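You operate a simulated robot arm through the tools that you are given. There is no shell and no other tool.

You are at the controls of a simulated robot arm. One attempt, no reset.

TASK
Stir the red lidded jar at speed 1 until its colour is even.
Fine: on the stirrer plate; then switch the plate off and put the jar back. Set down upright: what you pick out.
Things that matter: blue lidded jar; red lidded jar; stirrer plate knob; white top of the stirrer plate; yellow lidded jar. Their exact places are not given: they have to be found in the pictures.

It is judged by the outcome, as a careful person would: the job done as asked, and still so three seconds after it is handed in. It fails if anything else is knocked over, pushed out of place, dropped, spilled or broken.

THE ROBOT
A 7-joint arm with a two-finger parallel gripper on a trunk, on a base that drives. Base frame: it is fixed to the floor where the robot stands at the start and does not move with it; the origin is under the middle of the robot, x ahead of it, y to its left, z up; the surface under the hand at the start is at about z = 900. Units: mm, degrees, N and s.
Its first joint turns from -166.0 to 166.0 degrees. Places, roughly: stirrer plate knob [600, 100, 900]; white top of the stirrer plate [700, 100, 900]. Payload 3.43 kg.
Tool frame: the origin (TCP) lies between the finger pads and is the grasp point; the fingertips stand 34 mm ahead of it; z points along the fingers, y is the line along which they close. The gripper opens to 128 mm. The fingers are 24 mm wide and 12 mm thick; the gripper's body (48 by 130 mm) begins 96 mm behind the TCP.
Orientation is that of the tool frame in the base frame, as a unit quaternion [w, x, y, z]. With the fingers straight down and closing along the base's y, the tool's x points along the base's -x, its y along +y and its z along -z.

THE INTERFACE
- The arm moves only by the tool jog_arm. Its argument "increments" is a list of rows, each a list of 3 entries, a list of its own where there are three numbers: the closure, from 0 (fully open) to 1 (shut), then the shift along the base's x, y, z in mm, then the turn, a rotation vector about the base's x, y, z in rad. In form: [[grip, [dx, dy, dz], [rx, ry, rz]], ...]. A call has 1 to 20 rows; each row is the pose to reach, as a shift and turn from the pose commanded when the call began. A row lasts 0.2 s, in which the tool goes at most 50 mm and 8.6 degrees; a call with a longer step from one row to the next is refused whole, and so is a gripper value outside its range. A pose out of reach is approached as far as the arm can. The call stops where the force on the tool passes 50 N (or 10 N more than at its start, if that is more) or the arm is blocked; 0.2 s more then pass. The fingers move at their own pace (about 153 mm/s each) and stop on an object; they squeeze with about 34 N. The grip force told is the motor's: it shows also when the fingers shut on nothing. Time passes only in rows, and 0.2 s behind the last, so rows that repeat a pose let the fingers close. The reply holds the time, the measured pose of the TCP, the force on the tool along the base axes, the opening and the grip force, in the units named above and with some noise, with the torque about the TCP (base axes, N m) and any sound that the robot's microphone picked up, and new pictures: "show" is both (left out), scene, wrist or none.
- Cameras (640 x 400 px; columns grow to the right, rows downward): "scene" is now at [191.5, 183.3, 1374]; the picture's right is [-0.38, -0.93, 0.01], its down [-0.47, 0.19, -0.86] and it looks along [0.80, -0.33, -0.51] (base axes); focal length 293 px, centre (320, 200). "wrist" rides on the gripper at [76, -11, -160] in the tool frame; the picture's right is [0.15, 0.99, 0.00], its down [-0.88, 0.13, -0.46] and it looks along [-0.45, 0.07, 0.89] (tool axes); focal length 234 px, centre (320, 200).
- drive_base(legs): drives the robot by 1 to 6 legs, each [ahead, turn to the left] in mm and degrees, along the robot's own axes; the way and the turn of a leg run together, so that a leg with both is an arc; at most 1500 mm and 180 degrees a leg. The arm and the cameras ride along, it lands a little off, and it stops where it bumps. It gives what a move gives, and a new picture of the scene camera.
- turn_head(pan, tilt): turns the head with the scene camera to pan (to the left, within 120 degrees either way) and tilt (down, from -29 to 69), counted from straight ahead of the robot. It gives what a move gives, and a new picture of the scene camera.
- locate(camera, pixels): for up to 12 pixels [column, row] of the newest picture of that camera ("zoom" is the newest enlarged one), the place [x, y, z] in the base frame of the surface seen there, good to about 2 mm. It takes no simulated time.
- enlarge(camera, box): a new picture of the part [left, top, right, bottom] of that camera's present view, enlarged. It takes no simulated time.
- job_done(): hands the job in; it is judged then, once.

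Unless the task says otherwise, let go and move clear before handing in.

The tools are called after ">>>" by a JSON object that holds its "fn" and its "kwargs". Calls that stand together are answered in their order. jog_arm: Moves the arm, as the interface text tells. Its arguments: {"type":"object","properties":{"increments":{"type":"array","items":{"type":"array"}},"show":{"type":"string","enum":["both","scene","wrist","none"]}},"required":["increments"]} The other tools are called the same way: drive_base (legs) drives the base; turn_head (pan, tilt) turns the head that bears the scene camera; locate (camera, pixels) gives the place of the surface under pixels of a picture; enlarge (camera, box) takes an enlarged picture of a part of a camera's view; job_done () hands the job in.

At the start:

```text
t: 0.0
ee_pos: [571.3, 149.5, 1206.3]
tool_rot: [-0.001, 0.002, 1.0, 0.001]
force: [-0.2, -0.2, 0.2]
ft_torque: [-0.02, -0.01, 0.02]
grip_width: 128.1
grasp_force: 0.0
robot x, y, heading: [2.1, -13.3, -0.1]
head pan, tilt: [-22.3, 29.9]
```

scene: 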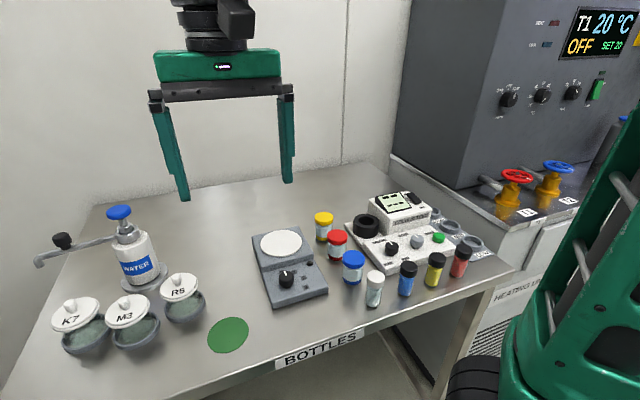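
wrist: 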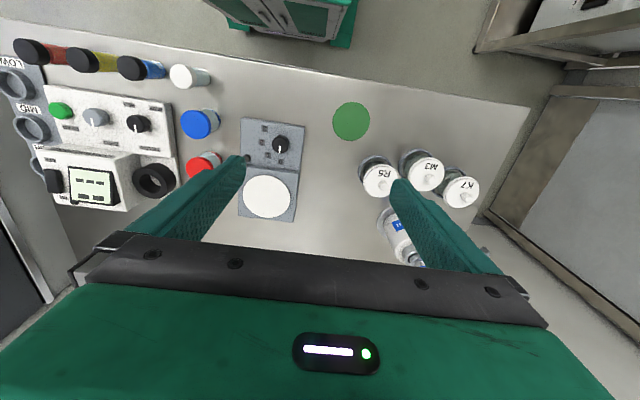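

The scene shows the stirrer plate near (285,265), the red lidded jar near (337,243), yellow at (324,225) and blue at (353,266). I'll enlarge the area and locate the main points.

>>> {"fn": "enlarge", "kwargs": {"camera": "scene", "box": [240, 200, 400, 310]}}

>>> {"fn": "locate", "kwargs": {"camera": "scene", "pixels": [[282, 243], [286, 279], [337, 237], [338, 256], [324, 218], [353, 258], [374, 277], [298, 225], [256, 240], [364, 225], [270, 305], [326, 290]]}}

```text
3.64 times, centred on (320, 255) of scene
```

zoom: 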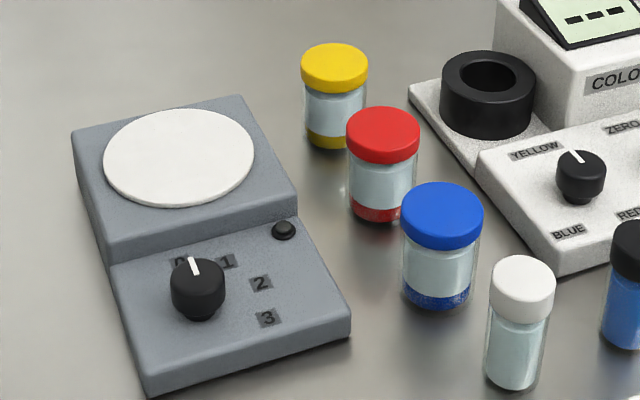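

```text
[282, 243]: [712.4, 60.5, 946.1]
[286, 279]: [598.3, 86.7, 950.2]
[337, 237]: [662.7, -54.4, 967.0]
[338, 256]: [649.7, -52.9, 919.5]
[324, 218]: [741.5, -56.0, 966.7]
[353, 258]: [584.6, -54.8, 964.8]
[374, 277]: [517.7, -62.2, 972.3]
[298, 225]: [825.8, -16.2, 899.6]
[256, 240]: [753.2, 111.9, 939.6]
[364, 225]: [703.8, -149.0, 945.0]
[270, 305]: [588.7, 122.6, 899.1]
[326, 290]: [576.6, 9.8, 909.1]
```

The enlarged view shows the knob pointing to 0, with labels 0, 1, 2 and 3 and a dark button or lamp. I'll look closer at these with both cameras.

>>> {"fn": "enlarge", "kwargs": {"camera": "scene", "box": [262, 255, 332, 299]}}

>>> {"fn": "enlarge", "kwargs": {"camera": "wrist", "box": [170, 90, 330, 240]}}

```text
9.09 times, centred on (297, 277) of scene
```

zoom: 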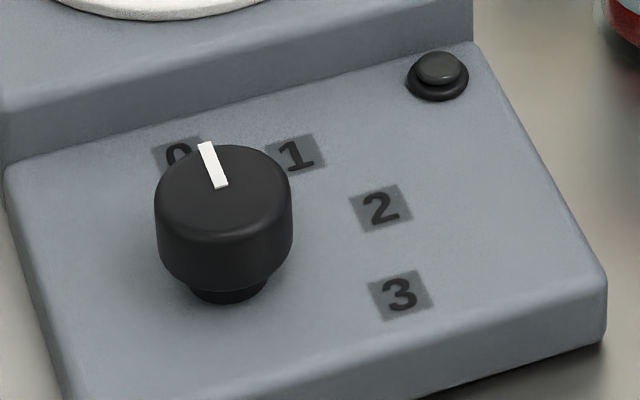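

```text
2.67 times, centred on (250, 165) of wrist
```

zoom: 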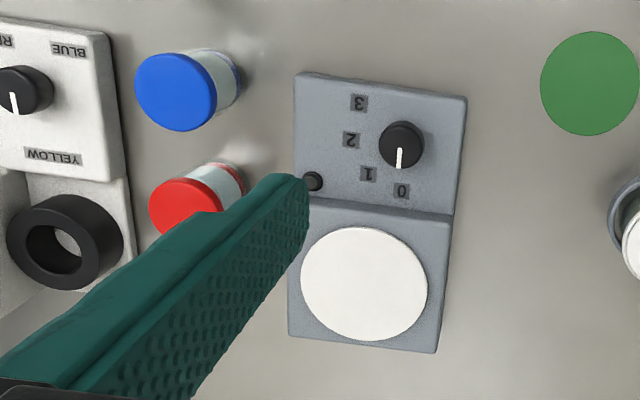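

The knob points at 0, and 1 lies clockwise from it as seen from above. I'll locate the labels, the knob and the white top in the zoomed wrist picture.

>>> {"fn": "locate", "kwargs": {"camera": "zoom", "pixels": [[401, 190], [368, 173], [350, 139], [359, 102], [400, 140], [398, 165], [400, 122], [378, 145], [423, 145], [314, 181], [301, 283], [427, 290]]}}

>>> {"fn": "locate", "kwargs": {"camera": "wrist", "pixels": [[267, 176], [267, 218], [242, 197], [291, 197], [243, 118], [305, 126], [294, 222], [238, 216], [200, 124], [204, 160], [185, 76], [154, 180]]}}

```text
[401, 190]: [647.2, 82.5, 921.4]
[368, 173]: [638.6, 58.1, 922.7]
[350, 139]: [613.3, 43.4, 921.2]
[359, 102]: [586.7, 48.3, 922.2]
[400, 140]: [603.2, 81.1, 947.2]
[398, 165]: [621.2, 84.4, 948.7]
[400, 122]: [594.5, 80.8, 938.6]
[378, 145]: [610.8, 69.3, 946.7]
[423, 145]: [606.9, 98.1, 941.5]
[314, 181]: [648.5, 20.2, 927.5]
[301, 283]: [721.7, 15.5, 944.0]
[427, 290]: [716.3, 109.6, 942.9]
```

```text
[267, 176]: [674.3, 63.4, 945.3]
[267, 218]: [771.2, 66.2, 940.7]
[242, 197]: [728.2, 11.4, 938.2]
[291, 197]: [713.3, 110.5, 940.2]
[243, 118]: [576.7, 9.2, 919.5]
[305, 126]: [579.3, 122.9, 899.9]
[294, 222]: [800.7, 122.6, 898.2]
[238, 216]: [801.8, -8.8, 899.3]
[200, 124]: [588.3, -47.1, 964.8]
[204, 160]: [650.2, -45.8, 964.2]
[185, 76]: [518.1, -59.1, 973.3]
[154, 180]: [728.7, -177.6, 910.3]
```

Fitting a circle to the labels puts the knob centre near (606, 84), with 0 at about -2°, 1 at about -39° and roughly 40° per step. The red jar is near (657, -53), so I'll move the hand above it for a closer look.

>>> {"fn": "jog_arm", "kwargs": {"increments": [[0.2, [14, -34, -18], [0, 0, 0]], [0.45, [28, -68, -36], [0, 0, 0]], [0.45, [42, -102, -54], [0, 0, 0]], [0.45, [56, -136, -72], [0, 0, 0]], [0.45, [70, -170, -90], [0, 0, 0]], [0.45, [84, -202, -106], [0, 0, 0]], [0.45, [84, -202, -106], [0, 0, 0]]]}}

```text
t: 1.6
ee_pos: [639.2, -54.1, 1107.2]
tool_rot: [0.006, 0.003, 1.0, 0.0]
force: [-0.1, -0.5, -0.3]
ft_torque: [0.02, -0.02, 0.01]
grip_width: 70.5
grasp_force: 0.1
robot x, y, heading: [0.2, -16.2, -0.1]
head pan, tilt: [-22.3, 29.9]
```

scene: 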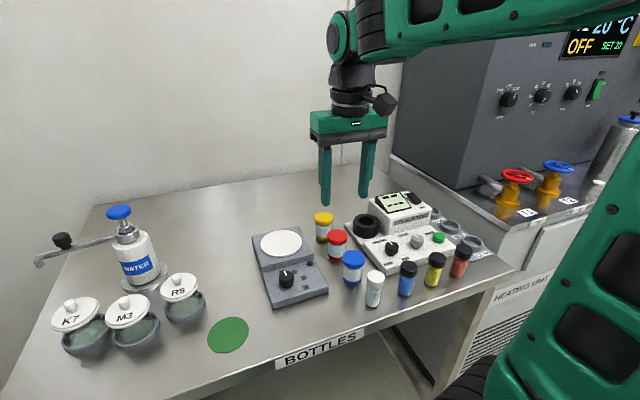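
wrist: 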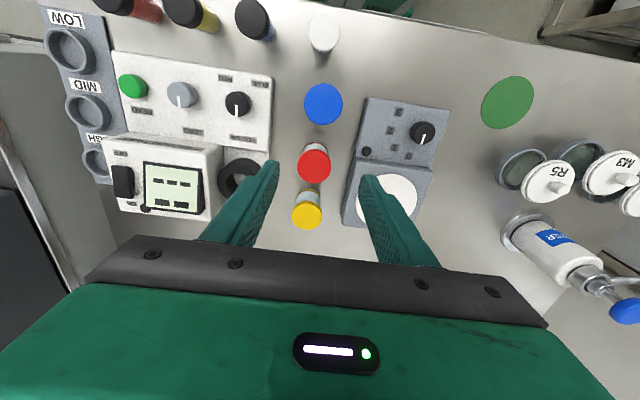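

The red lid is at wrist pixel (313,165). The hand's measured x is 16 mm short of the command, so I'll check whether it settles and locate the lid edges.

>>> {"fn": "jog_arm", "kwargs": {"increments": [[0.45, [0, 0, 0], [0, 0, 0]], [0.45, [0, 0, 0], [0, 0, 0]], [0.45, [0, 0, 0], [0, 0, 0]]], "show": "wrist"}}

>>> {"fn": "enlarge", "kwargs": {"camera": "wrist", "box": [240, 70, 400, 240]}}

```text
t: 2.4
ee_pos: [639.8, -53.8, 1106.8]
tool_rot: [0.006, 0.003, 1.0, 0.0]
force: [0.0, 0.8, 0.7]
ft_torque: [-0.01, 0.02, -0.02]
grip_width: 70.5
grasp_force: 0.1
robot x, y, heading: [-1.2, -18.3, -0.1]
head pan, tilt: [-22.3, 29.9]
```

wrist: 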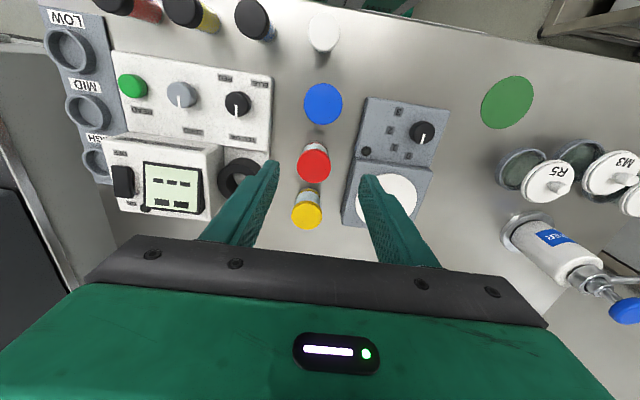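

```text
2.35 times, centred on (320, 155) of wrist
```

zoom: 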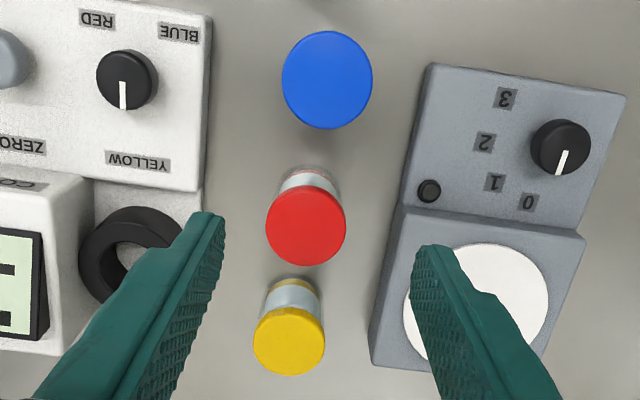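

>>> {"fn": "locate", "kwargs": {"camera": "zoom", "pixels": [[306, 227], [306, 192], [306, 262], [268, 227], [344, 227], [289, 345], [327, 80], [205, 200], [400, 210], [557, 145], [497, 302], [430, 190]]}}

>>> {"fn": "locate", "kwargs": {"camera": "scene", "pixels": [[337, 237], [282, 243], [286, 279], [353, 258], [374, 277]]}}

```text
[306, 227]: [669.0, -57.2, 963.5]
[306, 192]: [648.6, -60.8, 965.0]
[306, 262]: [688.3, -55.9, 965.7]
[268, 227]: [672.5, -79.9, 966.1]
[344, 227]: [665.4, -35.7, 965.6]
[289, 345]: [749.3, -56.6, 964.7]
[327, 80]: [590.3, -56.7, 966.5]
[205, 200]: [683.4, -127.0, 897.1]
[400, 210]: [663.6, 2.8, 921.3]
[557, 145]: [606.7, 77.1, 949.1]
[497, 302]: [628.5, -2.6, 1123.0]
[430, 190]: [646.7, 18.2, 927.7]
```

```text
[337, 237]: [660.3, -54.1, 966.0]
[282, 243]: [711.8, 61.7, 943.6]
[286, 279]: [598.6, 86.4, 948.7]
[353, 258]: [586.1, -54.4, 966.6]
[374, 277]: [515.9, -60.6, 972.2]
```

The wrist view puts the red lid centre at about (668.5, -57.5, 965). I'll cross-check it in an enlarged scene view.

>>> {"fn": "enlarge", "kwargs": {"camera": "scene", "box": [300, 205, 380, 255]}}

```text
8.00 times, centred on (340, 230) of scene
```

zoom: 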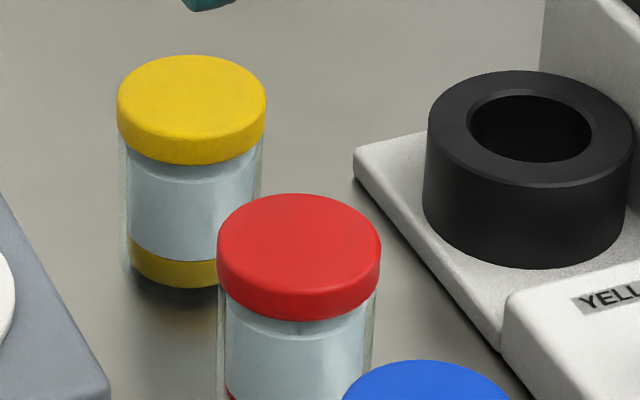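

>>> {"fn": "locate", "kwargs": {"camera": "zoom", "pixels": [[298, 196], [298, 240], [297, 288], [222, 238], [376, 252], [190, 102], [425, 395], [365, 195], [490, 335]]}}

```text
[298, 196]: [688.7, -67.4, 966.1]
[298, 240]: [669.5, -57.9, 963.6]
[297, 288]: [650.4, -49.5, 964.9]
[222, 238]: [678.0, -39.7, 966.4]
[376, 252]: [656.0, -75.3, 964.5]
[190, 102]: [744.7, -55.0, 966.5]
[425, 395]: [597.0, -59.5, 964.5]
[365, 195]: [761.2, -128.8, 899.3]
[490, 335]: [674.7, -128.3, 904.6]
```

Both cameras agree: the jar axis is at about (668.5, -58) and the lid is about 42 mm across. I'll move over it in steps, correcting from the measured pose.

>>> {"fn": "jog_arm", "kwargs": {"increments": [[0.45, [10, -2, -22], [0, 0, 0]], [0.45, [20, -3, -45], [0, 0, 0]], [0.45, [28.7, -4.2, -67], [0, 0, 0]], [0.45, [28.7, -4.2, -67], [0, 0, 0]], [0.45, [28.7, -4.2, -67], [0, 0, 0]]]}}

```text
t: 3.6
ee_pos: [670.0, -58.0, 1042.7]
tool_rot: [0.006, 0.003, 1.0, 0.0]
force: [-0.6, -0.5, 0.1]
ft_torque: [0.0, 0.0, -0.02]
grip_width: 70.6
grasp_force: 0.1
robot x, y, heading: [3.3, -17.5, 0.0]
head pan, tilt: [-22.3, 29.9]
```

scene: 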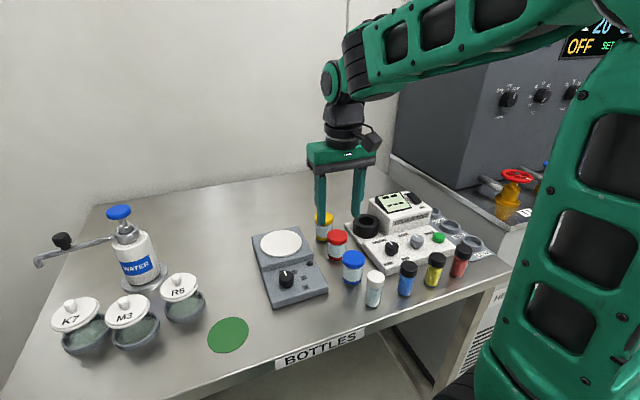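
wrist: 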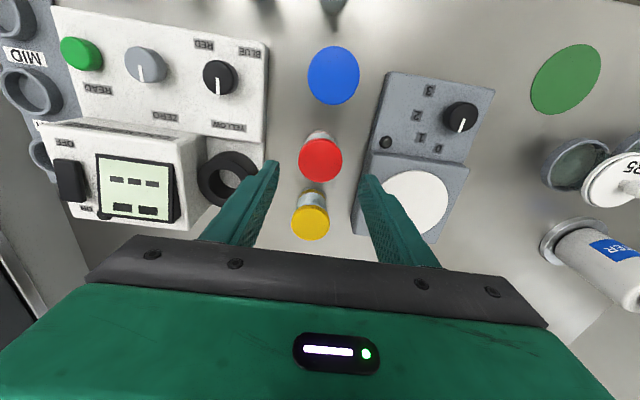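

Measured pose is now (670, -58, 1042.7), right above the jar with the fingers on either side of the lid. I'll go down slowly to about z = 946.

>>> {"fn": "jog_arm", "kwargs": {"increments": [[0.45, [-1, 0, -20], [0, 0, 0]], [0.45, [-1.5, 0, -40], [0, 0, 0]], [0.45, [-1.5, 0, -55], [0, 0, 0]], [0.45, [-1.5, 0, -55], [0, 0, 0]]]}}

```text
t: 4.6
ee_pos: [667.6, -57.7, 986.2]
tool_rot: [0.005, 0.002, 1.0, 0.0]
force: [0.8, -1.3, 0.2]
ft_torque: [-0.01, 0.03, 0.05]
grip_width: 70.5
grasp_force: 0.2
robot x, y, heading: [1.7, -17.8, 0.0]
head pan, tilt: [-22.3, 29.9]
```

scene: 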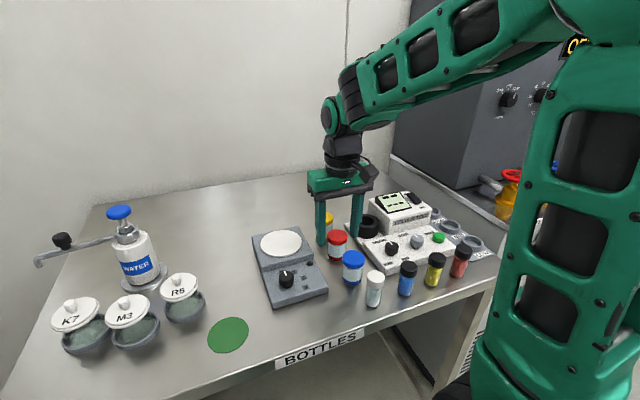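
wrist: 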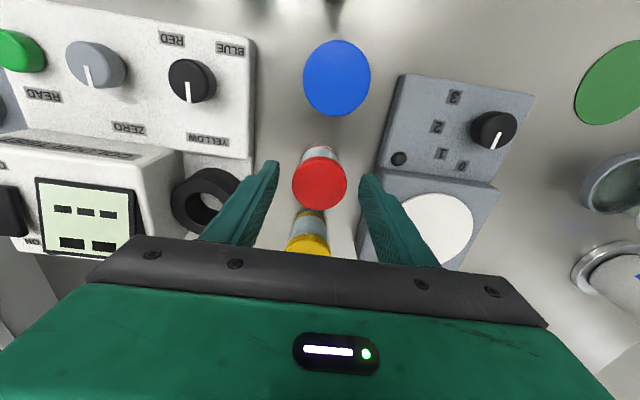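

The red lid at (320,184) sits centred between the fingers. I'll go down another 40 mm.

>>> {"fn": "jog_arm", "kwargs": {"increments": [[0.45, [0.5, 0, -14], [0, 0, 0]], [0.45, [1, 0, -28], [0, 0, 0]], [0.45, [1, 0, -40], [0, 0, 0]], [0.45, [1, 0, -40], [0, 0, 0]]]}}

```text
t: 5.6
ee_pos: [669.2, -56.2, 945.5]
tool_rot: [0.006, 0.002, 1.0, 0.0]
force: [0.5, -0.7, -0.3]
ft_torque: [-0.06, -0.02, 0.03]
grip_width: 70.4
grasp_force: 0.0
robot x, y, heading: [-4.9, -16.5, -0.1]
head pan, tilt: [-22.3, 29.9]
```

scene: 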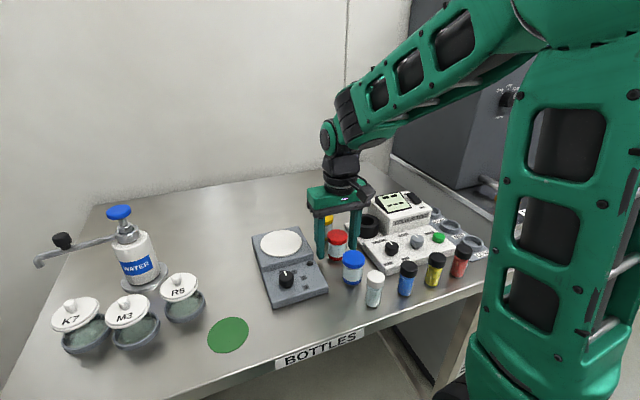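
wrist: 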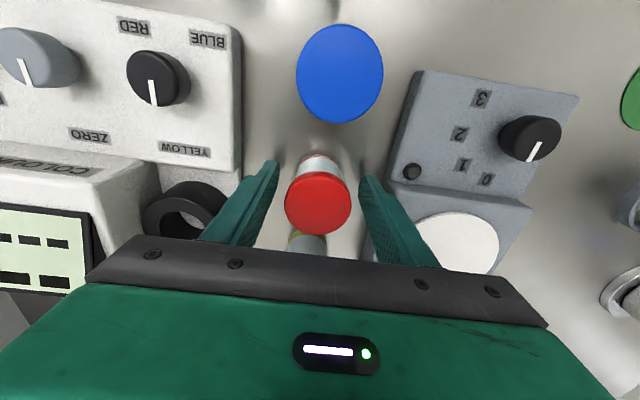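

The fingers flank the jar with no contact force. I'll close gradually on it.

>>> {"fn": "jog_arm", "kwargs": {"increments": [[0.55, [0, 0, 0], [0, 0, 0]], [0.62, [0, 0, 0], [0, 0, 0]], [0.68, [0, 0, 0], [0, 0, 0]], [0.75, [0, 0, 0], [0, 0, 0]], [0.8, [0, 0, 0], [0, 0, 0]], [0.8, [0, 0, 0], [0, 0, 0]]]}}

>>> {"fn": "enlarge", "kwargs": {"camera": "scene", "box": [290, 180, 390, 280]}}

```text
t: 7.0
ee_pos: [669.6, -56.4, 946.6]
tool_rot: [0.006, 0.002, 1.0, 0.0]
force: [-0.3, 0.1, -0.2]
ft_torque: [0.03, 0.0, 0.01]
grip_width: 45.9
grasp_force: 34.0
robot x, y, heading: [1.1, -15.2, 0.0]
head pan, tilt: [-22.3, 29.9]
```

scene: 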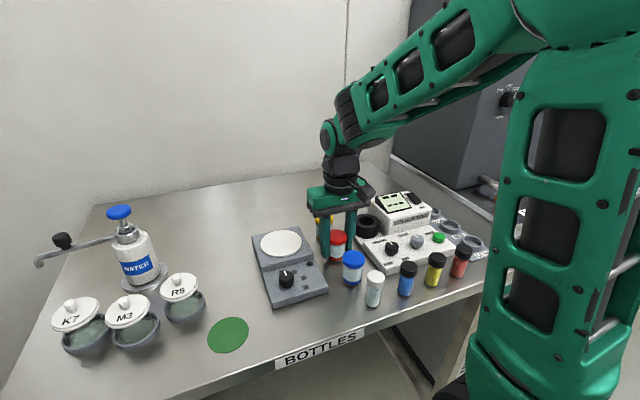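
wrist: 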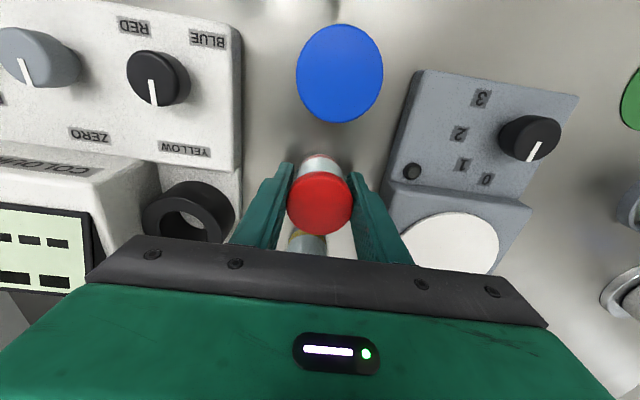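

```text
4.00 times, centred on (340, 230) of scene
```

zoom: 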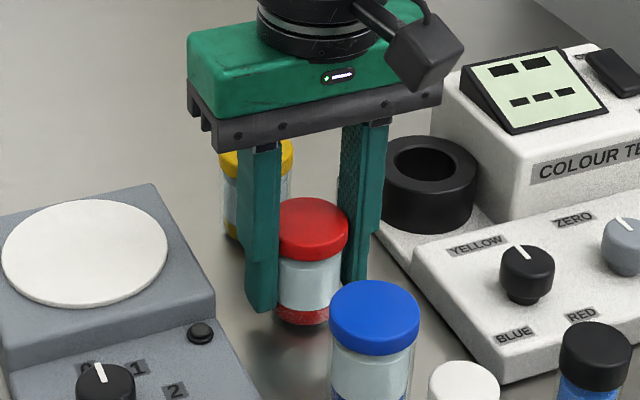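

The grip holds at 45.9 mm and 34 N, and the jar is upright. I'll lift 80 mm straight up and check.

>>> {"fn": "jog_arm", "kwargs": {"increments": [[0.8, [0, 0, 10], [0, 0, 0]], [0.8, [0, 0, 25], [0, 0, 0]], [0.8, [0, 0, 45], [0, 0, 0]], [0.8, [0, 0, 65], [0, 0, 0]], [0.8, [0, 0, 80], [0, 0, 0]], [0.8, [0, 0, 80], [0, 0, 0]]]}}

>>> {"fn": "enlarge", "kwargs": {"camera": "scene", "box": [240, 190, 370, 300]}}

```text
t: 8.4
ee_pos: [668.1, -57.4, 1025.4]
tool_rot: [0.006, 0.002, 1.0, 0.0]
force: [-0.7, 0.0, -1.8]
ft_torque: [0.01, -0.01, 0.04]
grip_width: 45.9
grasp_force: 34.3
robot x, y, heading: [-3.9, -16.1, 0.0]
head pan, tilt: [-22.3, 29.9]
```

scene: 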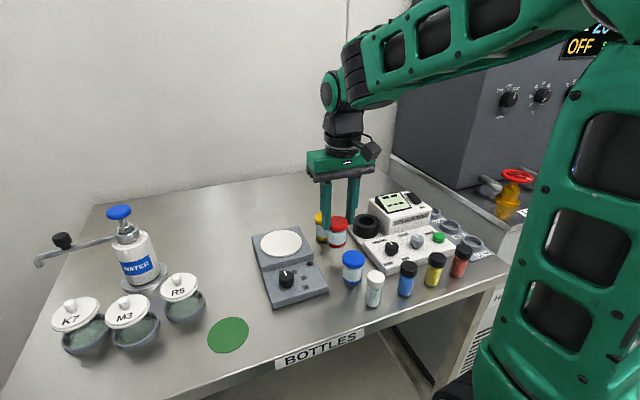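
wrist: 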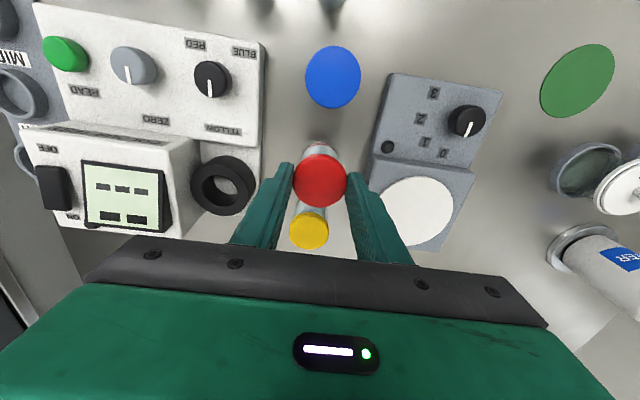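

```text
3.64 times, centred on (305, 245) of scene
```

zoom: 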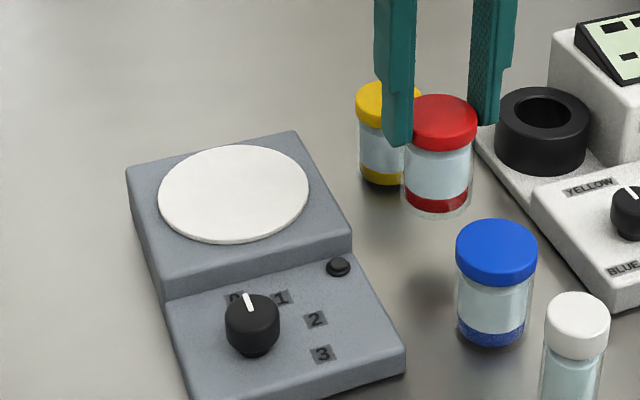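

The jar is held and clear of the table. I'll locate the edges of the white top in the zoom.

>>> {"fn": "locate", "kwargs": {"camera": "zoom", "pixels": [[160, 192], [307, 186], [236, 147], [231, 240], [181, 222], [288, 158], [185, 160], [286, 216], [234, 191], [253, 310], [246, 330]]}}

>>> {"fn": "enlarge", "kwargs": {"camera": "wrist", "box": [350, 60, 510, 260]}}

```text
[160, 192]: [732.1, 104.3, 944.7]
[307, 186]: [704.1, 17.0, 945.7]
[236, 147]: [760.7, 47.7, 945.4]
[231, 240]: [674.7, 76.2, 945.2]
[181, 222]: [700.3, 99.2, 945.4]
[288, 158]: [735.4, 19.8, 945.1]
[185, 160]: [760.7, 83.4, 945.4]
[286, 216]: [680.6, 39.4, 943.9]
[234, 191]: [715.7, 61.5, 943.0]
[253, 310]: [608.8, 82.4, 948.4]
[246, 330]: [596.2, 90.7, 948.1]
```

```text
2.00 times, centred on (430, 160) of wrist
```

zoom: 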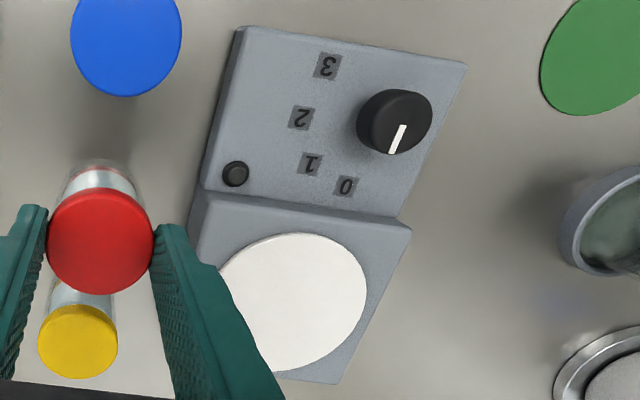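

The white top's centre is at about (718, 61) with its surface at z = 945. The jar should seat there with the TCP near z = 992, so I'll move over it at travel height.

>>> {"fn": "jog_arm", "kwargs": {"increments": [[0.8, [10, 20, 5], [0, 0, 0]], [0.8, [20, 45, 5], [0, 0, 0]], [0.8, [30, 70, 5], [0, 0, 0]], [0.8, [40, 95, 5], [0, 0, 0]], [0.8, [50, 118.4, 0], [0, 0, 0]], [0.8, [50, 118.4, 0], [0, 0, 0]], [0.8, [50, 118.4, 0], [0, 0, 0]]]}}

>>> {"fn": "enlarge", "kwargs": {"camera": "scene", "box": [230, 170, 370, 300]}}

```text
t: 10.0
ee_pos: [717.9, 62.3, 1024.5]
tool_rot: [0.006, 0.003, 1.0, 0.0]
force: [-0.5, 0.2, 0.4]
ft_torque: [0.04, -0.02, 0.02]
grip_width: 25.5
grasp_force: 0.0
robot x, y, heading: [-2.8, -16.6, 0.1]
head pan, tilt: [-22.3, 29.9]
```

scene: 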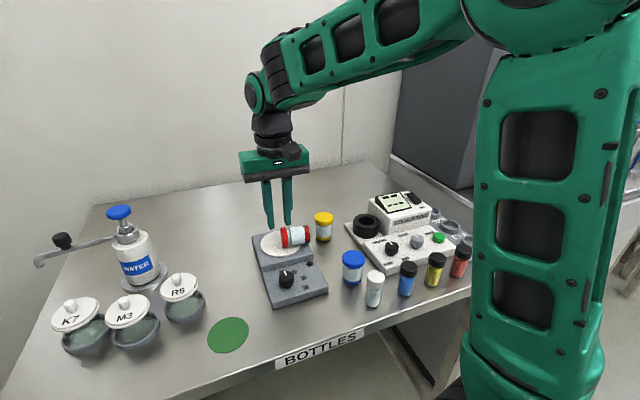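
wrist: 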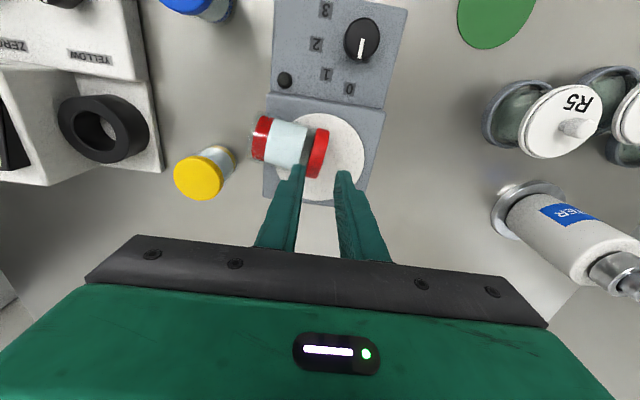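

```text
3.08 times, centred on (300, 235) of scene
```

zoom: 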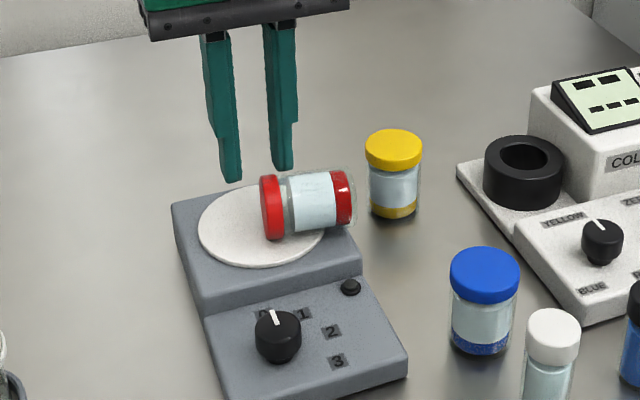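

The jar slid down through the fingers during the lift, caught the plate's edge, and now lies on its side on the white top at (295,236). I'll open the hand, go straight up and look before recovering it.

>>> {"fn": "jog_arm", "kwargs": {"increments": [[0.8, [0, 0, 15], [0, 0, 0]], [0.8, [0, 0, 40], [0, 0, 0]], [0.7, [0, 0, 70], [0, 0, 0]], [0.6, [-15, 0, 100], [0, 0, 0]], [0.5, [-30, 0, 120], [0, 0, 0]], [0.5, [-30, 0, 120], [0, 0, 0]], [0.5, [-30, 0, 120], [0, 0, 0]]]}}

>>> {"fn": "enlarge", "kwargs": {"camera": "wrist", "box": [240, 60, 400, 220]}}

>>> {"fn": "enlarge", "kwargs": {"camera": "scene", "box": [250, 215, 350, 280]}}

```text
t: 11.6
ee_pos: [687.5, 62.4, 1146.2]
tool_rot: [0.006, 0.002, 1.0, 0.0]
force: [-0.8, -0.3, -0.3]
ft_torque: [0.03, 0.0, 0.02]
grip_width: 64.0
grasp_force: 0.0
robot x, y, heading: [1.4, -18.8, 0.2]
head pan, tilt: [-22.3, 29.9]
```

scene: 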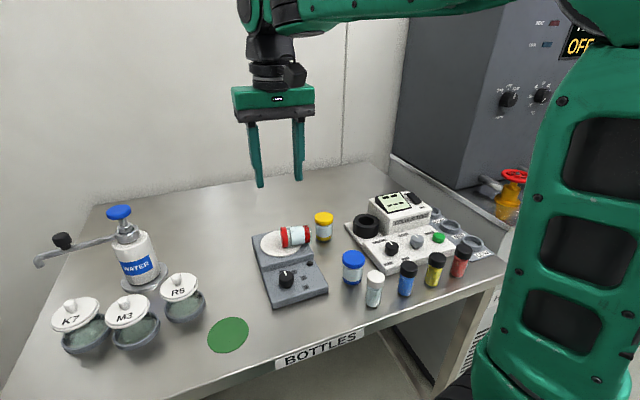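
wrist: 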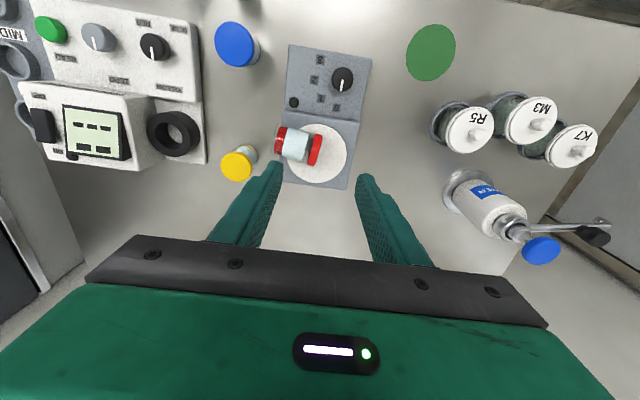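

```text
2.50 times, centred on (320, 140) of wrist
```

zoom: 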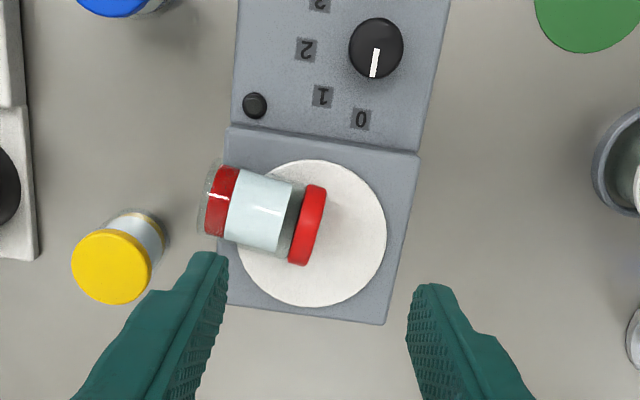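

```text
6.15 times, centred on (300, 248) of scene
```

zoom: 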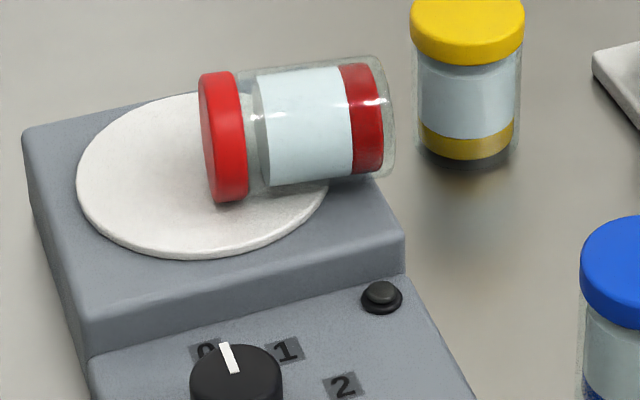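

The jar lies on its side, lid toward +y and bottom slightly past the plate's right edge. I'll locate points along it to get its axis.

>>> {"fn": "locate", "kwargs": {"camera": "zoom", "pixels": [[220, 75], [225, 110], [240, 75], [265, 72], [300, 80], [340, 75], [375, 80], [300, 130], [215, 140], [365, 120], [380, 62], [385, 180]]}}

>>> {"fn": "enlarge", "kwargs": {"camera": "wrist", "box": [270, 110, 340, 180]}}

```text
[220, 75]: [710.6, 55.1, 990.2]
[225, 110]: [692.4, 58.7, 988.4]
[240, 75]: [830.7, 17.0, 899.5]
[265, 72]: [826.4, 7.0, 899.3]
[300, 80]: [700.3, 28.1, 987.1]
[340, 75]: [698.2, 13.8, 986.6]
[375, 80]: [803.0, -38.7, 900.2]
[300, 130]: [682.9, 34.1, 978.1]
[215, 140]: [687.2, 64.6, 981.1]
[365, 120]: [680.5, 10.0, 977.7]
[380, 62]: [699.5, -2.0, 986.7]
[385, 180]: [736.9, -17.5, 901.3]
```

```text
5.71 times, centred on (305, 145) of wrist
```

zoom: 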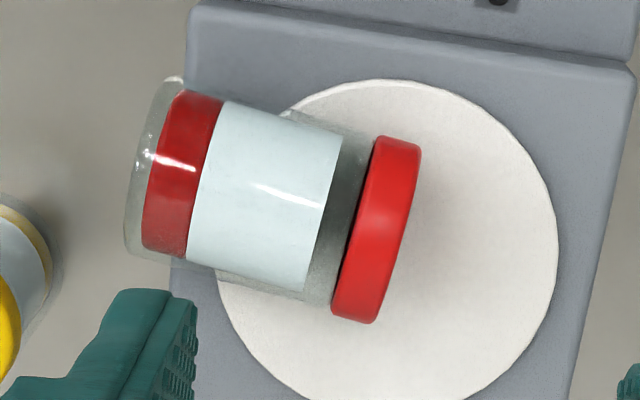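

>>> {"fn": "locate", "kwargs": {"camera": "zoom", "pixels": [[402, 140], [350, 316], [388, 230], [372, 230], [290, 195], [230, 175], [175, 165], [140, 160], [310, 120], [270, 280], [215, 180], [260, 188]]}}

```text
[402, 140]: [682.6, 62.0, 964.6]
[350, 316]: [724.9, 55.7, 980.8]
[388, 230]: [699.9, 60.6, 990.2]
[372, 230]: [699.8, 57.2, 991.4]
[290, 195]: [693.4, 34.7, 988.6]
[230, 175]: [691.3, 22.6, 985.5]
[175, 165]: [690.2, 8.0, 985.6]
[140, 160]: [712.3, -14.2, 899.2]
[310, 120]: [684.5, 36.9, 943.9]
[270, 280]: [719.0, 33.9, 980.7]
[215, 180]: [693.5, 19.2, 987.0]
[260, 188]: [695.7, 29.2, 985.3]
```

The jar axis runs from about (697, 0) to (705, 64) at z ≈ 966, tilted about 6° from y, with the lid at the +y end. I plan to grip the body with the tool yawed about 84° and leaning back, lift slowly, then rotate the jar upright. First I'll yaw in free air above it.

>>> {"fn": "jog_arm", "kwargs": {"increments": [[0.45, [0, -3, -3], [0, 0, 0.14]], [0.45, [2, -6, -6], [0, 0, 0.28]], [0.45, [3, -9, -9], [0, 0, 0.42]], [0.45, [5, -12, -12], [0, 0, 0.56]], [0.45, [6, -15, -15], [0, 0, 0.7]], [0.45, [8, -18, -18], [0, 0, 0.84]], [0.45, [9, -22, -20], [0, 0, 0.98]], [0.45, [11, -25, -22], [0, 0, 1.12]], [0.45, [12, -28, -24], [0, 0, 1.26]], [0.45, [13, -30, -26], [0, 0, 1.38]], [0.45, [13.5, -32, -26], [0, 0, 1.466]], [0.45, [13.5, -32, -26], [0, 0, 1.466]]]}}

```text
t: 14.2
ee_pos: [702.6, 29.7, 1120.5]
tool_rot: [0.004, -0.668, 0.744, 0.005]
force: [-0.2, 0.4, -0.2]
ft_torque: [0.02, -0.03, -0.03]
grip_width: 70.3
grasp_force: 0.1
robot x, y, heading: [1.6, -17.3, 0.2]
head pan, tilt: [-22.3, 29.9]
```

scene: 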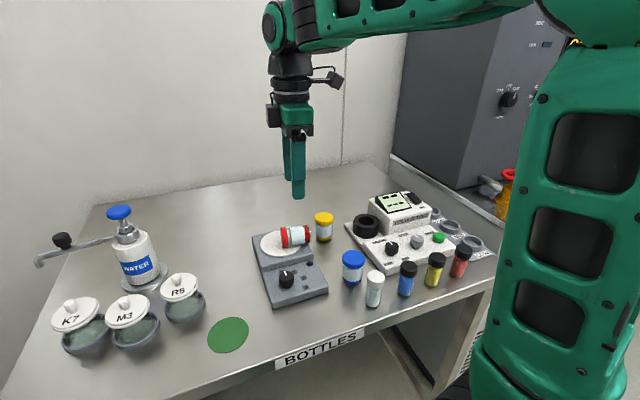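
wrist: 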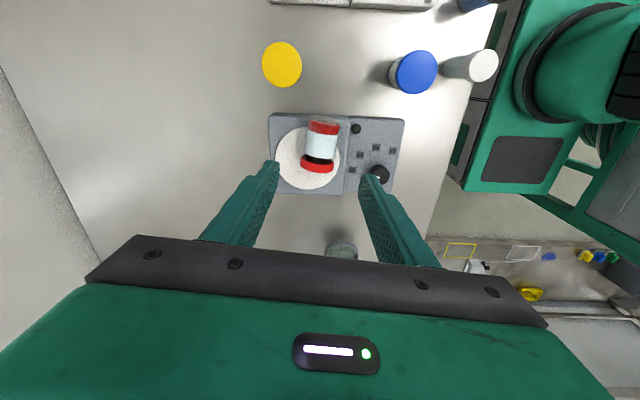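

The yaw works, and the jar now lies between the fingers at (320,145). I'll measure its axis from this view.

>>> {"fn": "enlarge", "kwargs": {"camera": "wrist", "box": [270, 100, 380, 200]}}

```text
4.00 times, centred on (325, 150) of wrist
```

zoom: 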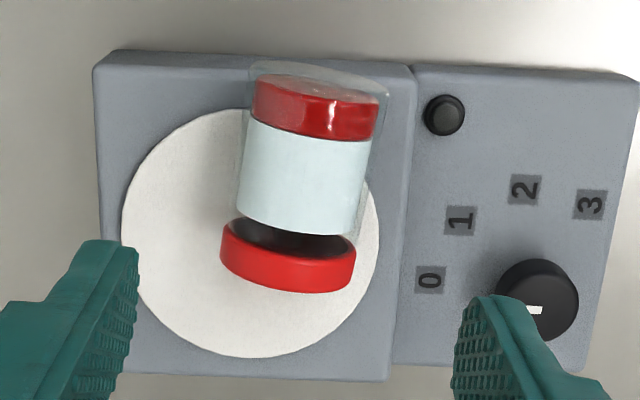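

>>> {"fn": "locate", "kwargs": {"camera": "zoom", "pixels": [[224, 235], [353, 265], [288, 252], [243, 170], [368, 180], [305, 175], [250, 120], [376, 135], [315, 115], [285, 280], [320, 78], [300, 205]]}}

```text
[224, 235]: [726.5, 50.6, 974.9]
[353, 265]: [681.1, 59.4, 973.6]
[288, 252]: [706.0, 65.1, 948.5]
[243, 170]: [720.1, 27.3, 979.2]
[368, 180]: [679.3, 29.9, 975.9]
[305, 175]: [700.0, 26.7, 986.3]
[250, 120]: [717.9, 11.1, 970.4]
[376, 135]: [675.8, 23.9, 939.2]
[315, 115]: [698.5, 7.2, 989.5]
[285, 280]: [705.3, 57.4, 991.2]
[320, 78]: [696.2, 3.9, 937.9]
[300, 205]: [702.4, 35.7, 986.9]
```

The axis is turned about 8.5° from y, so I'll trim the yaw by -0.04 rad. Then I'll tilt the tool back 35° about its closing line, still in free air, to check the arm can reach that orientation.

>>> {"fn": "jog_arm", "kwargs": {"increments": [[0.45, [-0.6, 3, -15], [0, 0, -0.04]], [0.45, [-1.2, 6.3, -30], [0, 0, -0.04]], [0.45, [-1.2, 6.3, -30], [0, 0, -0.04]]], "show": "none"}}

>>> {"fn": "jog_arm", "kwargs": {"increments": [[0.45, [0, 0, 0], [-0.121, 0.018, 0]], [0.45, [0, 0, 0], [-0.242, 0.036, 0]], [0.45, [0, 0, 0], [-0.362, 0.054, 0]], [0.45, [0, 0, 0], [-0.483, 0.072, 0]], [0.45, [0, 0, 0], [-0.604, 0.09, 0]], [0.45, [0, 0, 0], [-0.604, 0.09, 0]], [0.45, [0, 0, 0], [-0.604, 0.09, 0]]]}}

```text
t: 15.0
ee_pos: [701.1, 35.5, 1089.7]
tool_rot: [0.005, -0.652, 0.758, 0.005]
force: [-0.6, 0.4, -0.7]
ft_torque: [-0.01, -0.03, 0.0]
grip_width: 70.5
grasp_force: 0.1
robot x, y, heading: [-2.2, -19.1, -0.1]
head pan, tilt: [-22.3, 29.9]
```

```text
t: 16.6
ee_pos: [700.6, 35.4, 1090.9]
tool_rot: [-0.224, -0.623, 0.725, -0.192]
force: [-0.2, -0.4, 0.0]
ft_torque: [0.02, -0.02, 0.02]
grip_width: 70.4
grasp_force: 0.0
robot x, y, heading: [-2.8, -14.3, -0.1]
head pan, tilt: [-22.3, 29.9]
```

scene: 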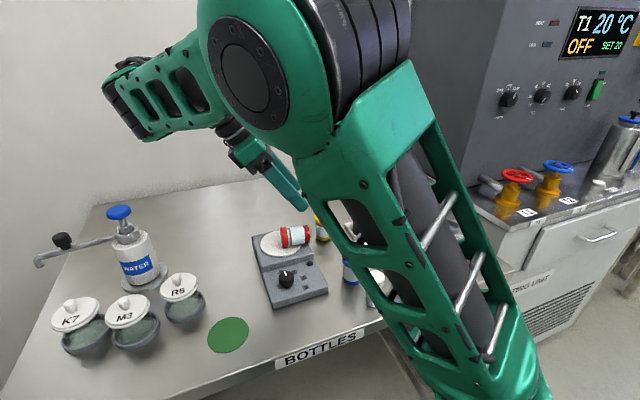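
wrist: 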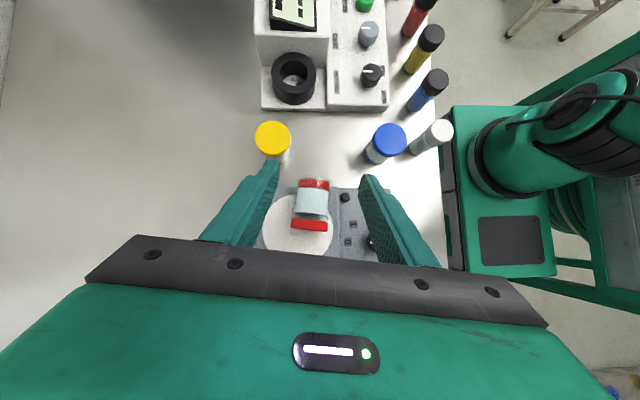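

That tilt is reachable. Next I'll dry-run the upright turn, +90° about the closing line, at this height before gripping anything.

>>> {"fn": "jog_arm", "kwargs": {"increments": [[0.45, [0, 0, 5], [0.141, -0.021, 0]], [0.45, [0, 0, 10], [0.283, -0.042, 0]], [0.45, [0, 0, 15], [0.424, -0.063, 0]], [0.45, [0, 0, 20], [0.565, -0.084, 0]], [0.45, [0, 0, 20], [0.706, -0.105, 0]], [0.45, [0, 0, 20], [0.848, -0.127, 0]], [0.45, [0, 0, 20], [0.989, -0.148, 0]], [0.45, [0, 0, 20], [1.13, -0.169, 0]], [0.45, [0, 0, 20], [1.272, -0.19, 0]], [0.45, [0, 0, 20], [1.413, -0.211, 0]], [0.45, [0, 0, 20], [1.554, -0.232, 0]], [0.45, [0, 0, 20], [1.554, -0.232, 0]], [0.45, [0, 0, 20], [1.554, -0.232, 0]]]}}

```text
t: 19.4
ee_pos: [701.2, 36.3, 1110.3]
tool_rot: [0.353, -0.576, 0.67, 0.306]
force: [-0.6, -0.2, 0.1]
ft_torque: [-0.01, -0.01, -0.01]
grip_width: 70.4
grasp_force: 0.1
robot x, y, heading: [-0.4, -17.3, 0.1]
head pan, tilt: [-22.3, 29.9]
```

scene: 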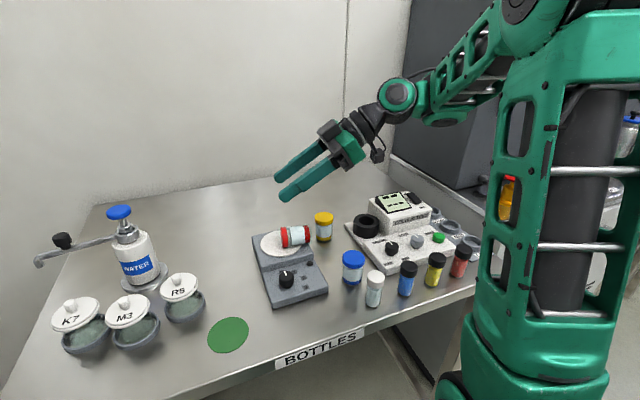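
wrist: 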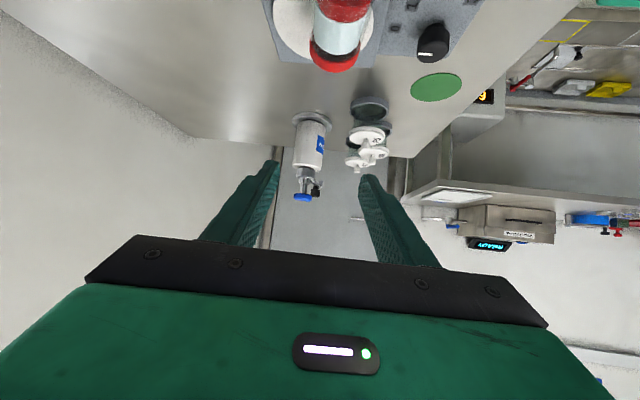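

The upright pose is reachable and clear of everything. I'll rotate back to the gripping tilt and start the descent.

>>> {"fn": "jog_arm", "kwargs": {"increments": [[0.45, [0, 0, 0], [-0.141, 0.021, 0]], [0.45, [0, 0, 0], [-0.283, 0.042, 0]], [0.45, [0, 0, 0], [-0.424, 0.063, 0]], [0.45, [0, 0, 0], [-0.565, 0.084, 0]], [0.45, [0, 0, 0], [-0.706, 0.105, 0]], [0.45, [0, 0, 0], [-0.848, 0.127, 0]], [0.45, [0, 0, 0], [-0.989, 0.148, 0]], [0.45, [0, 0, -5], [-1.13, 0.169, 0]], [0.45, [0, 0, -15], [-1.272, 0.19, 0]], [0.45, [0, 0, -30], [-1.413, 0.211, 0]], [0.45, [0, 0, -50], [-1.554, 0.232, 0]], [0.45, [0, 0, -80], [-1.554, 0.232, 0]], [0.45, [0, 0, -80], [-1.554, 0.232, 0]], [0.45, [0, 0, -80], [-1.554, 0.232, 0]]]}}

>>> {"fn": "enlarge", "kwargs": {"camera": "wrist", "box": [200, 130, 430, 280]}}

```text
t: 22.4
ee_pos: [700.1, 34.9, 1030.8]
tool_rot: [-0.223, -0.623, 0.724, -0.192]
force: [0.0, -0.2, -0.1]
ft_torque: [-0.01, -0.02, -0.01]
grip_width: 70.4
grasp_force: 0.0
robot x, y, heading: [-0.9, -18.0, 0.1]
head pan, tilt: [-22.3, 29.9]
```

scene: 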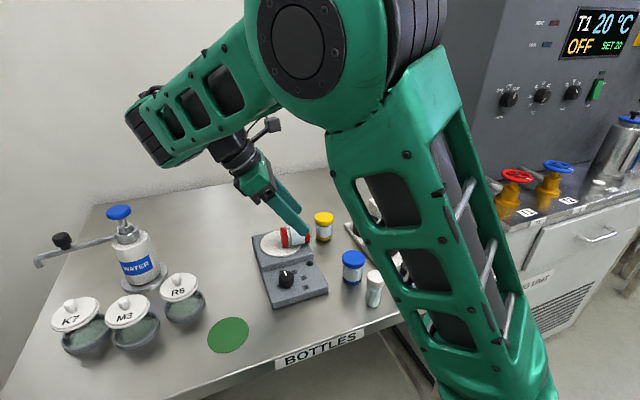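
wrist: 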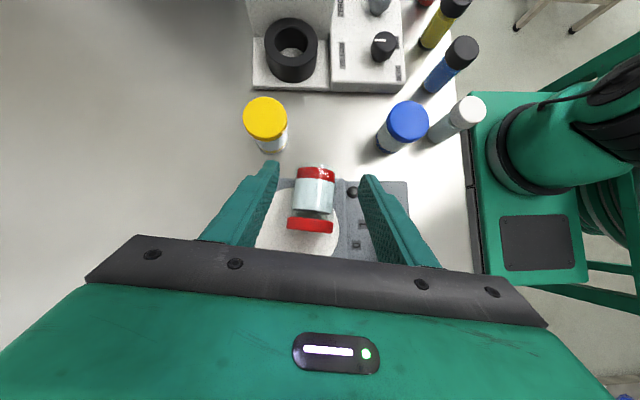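

```text
2.67 times, centred on (315, 205) of wrist
```

zoom: 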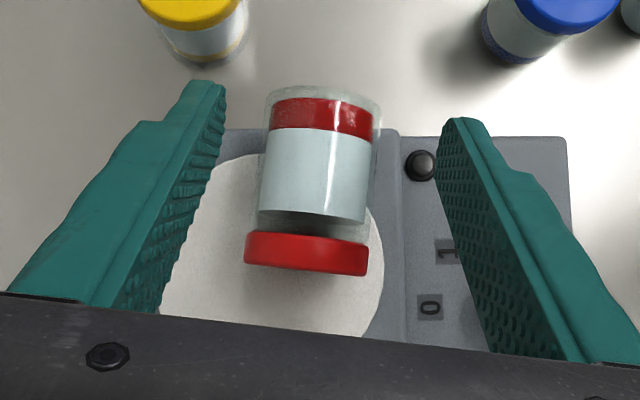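

The jar sits between the fingers and nothing is in the way. I'll go down to about z = 995 and check.

>>> {"fn": "jog_arm", "kwargs": {"increments": [[0.45, [0.5, 0.5, -12], [0, 0, 0]], [0.45, [1, 1, -24], [0, 0, 0]], [0.45, [1.3, 1.1, -36], [0, 0, 0]], [0.45, [1.3, 1.1, -36], [0, 0, 0]]]}}

>>> {"fn": "enlarge", "kwargs": {"camera": "wrist", "box": [200, 130, 430, 280]}}

>>> {"fn": "enlarge", "kwargs": {"camera": "scene", "box": [240, 190, 350, 280]}}

```text
t: 23.4
ee_pos: [701.7, 35.3, 994.2]
tool_rot: [-0.224, -0.623, 0.725, -0.192]
force: [0.3, -0.2, -0.5]
ft_torque: [0.04, -0.01, 0.0]
grip_width: 70.3
grasp_force: 0.1
robot x, y, heading: [-1.0, -17.6, -0.0]
head pan, tilt: [-22.3, 29.9]
```

scene: 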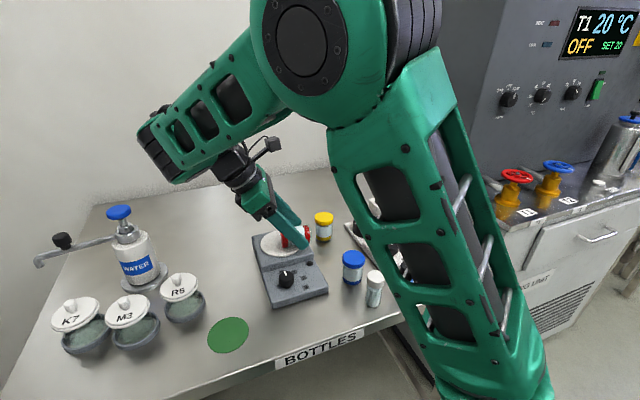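
wrist: 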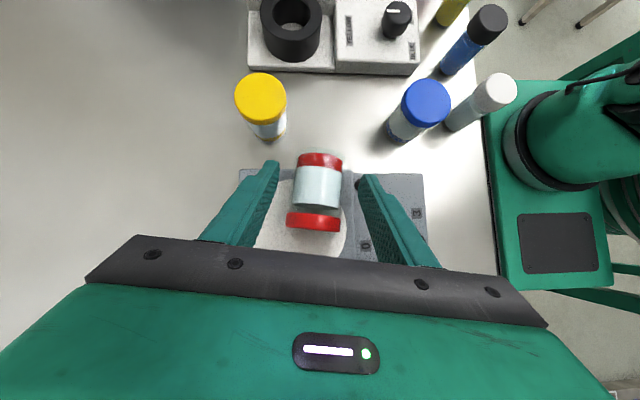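

```text
2.67 times, centred on (315, 205) of wrist
```

zoom: 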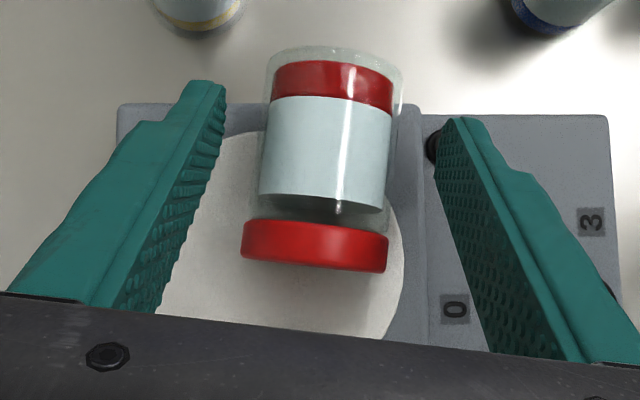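

```text
4.44 times, centred on (295, 235) of scene
```

zoom: 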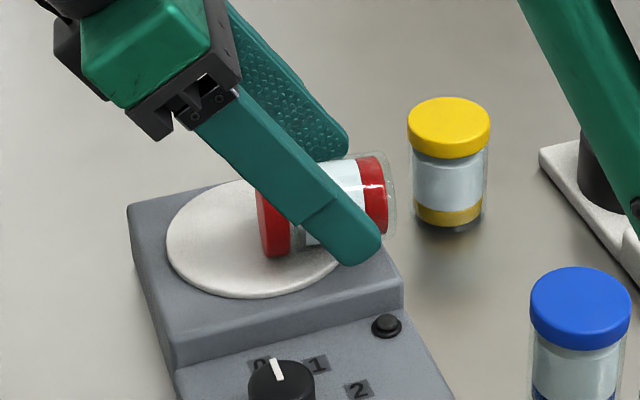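

Alignment looks good. I'll go down the last ~11 mm slowly, watching the force.

>>> {"fn": "jog_arm", "kwargs": {"increments": [[0.45, [0, -0.5, -4], [0, 0, 0]], [0.45, [0, -1, -8], [0, 0, 0]], [0.45, [0, -1.5, -11], [0, 0, 0]], [0.45, [0, -1.5, -11], [0, 0, 0]]]}}

>>> {"fn": "enlarge", "kwargs": {"camera": "scene", "box": [240, 190, 350, 280]}}

```text
t: 24.4
ee_pos: [701.1, 34.9, 982.8]
tool_rot: [-0.224, -0.623, 0.725, -0.192]
force: [0.6, 0.6, -0.6]
ft_torque: [0.01, -0.02, 0.03]
grip_width: 70.3
grasp_force: 0.0
robot x, y, heading: [-1.6, -17.5, -0.1]
head pan, tilt: [-22.3, 29.9]
```

scene: 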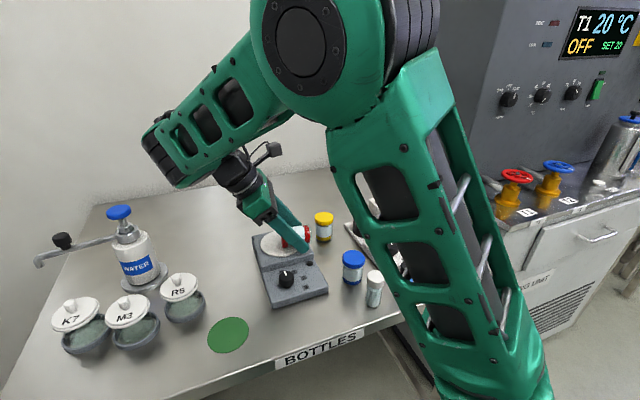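
wrist: 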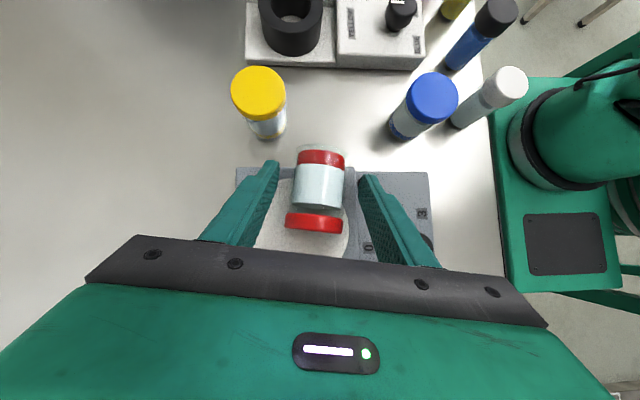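

```text
4.44 times, centred on (295, 235) of scene
```

zoom: 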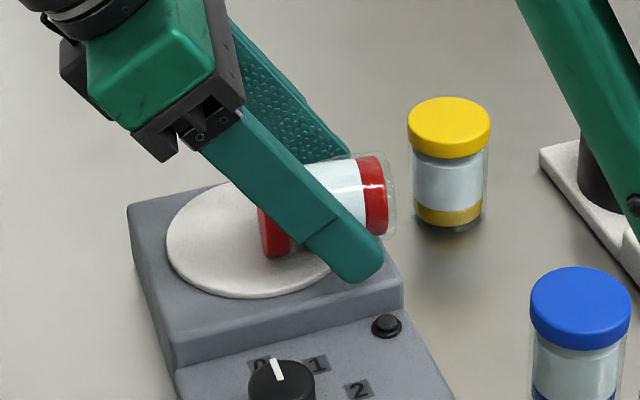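

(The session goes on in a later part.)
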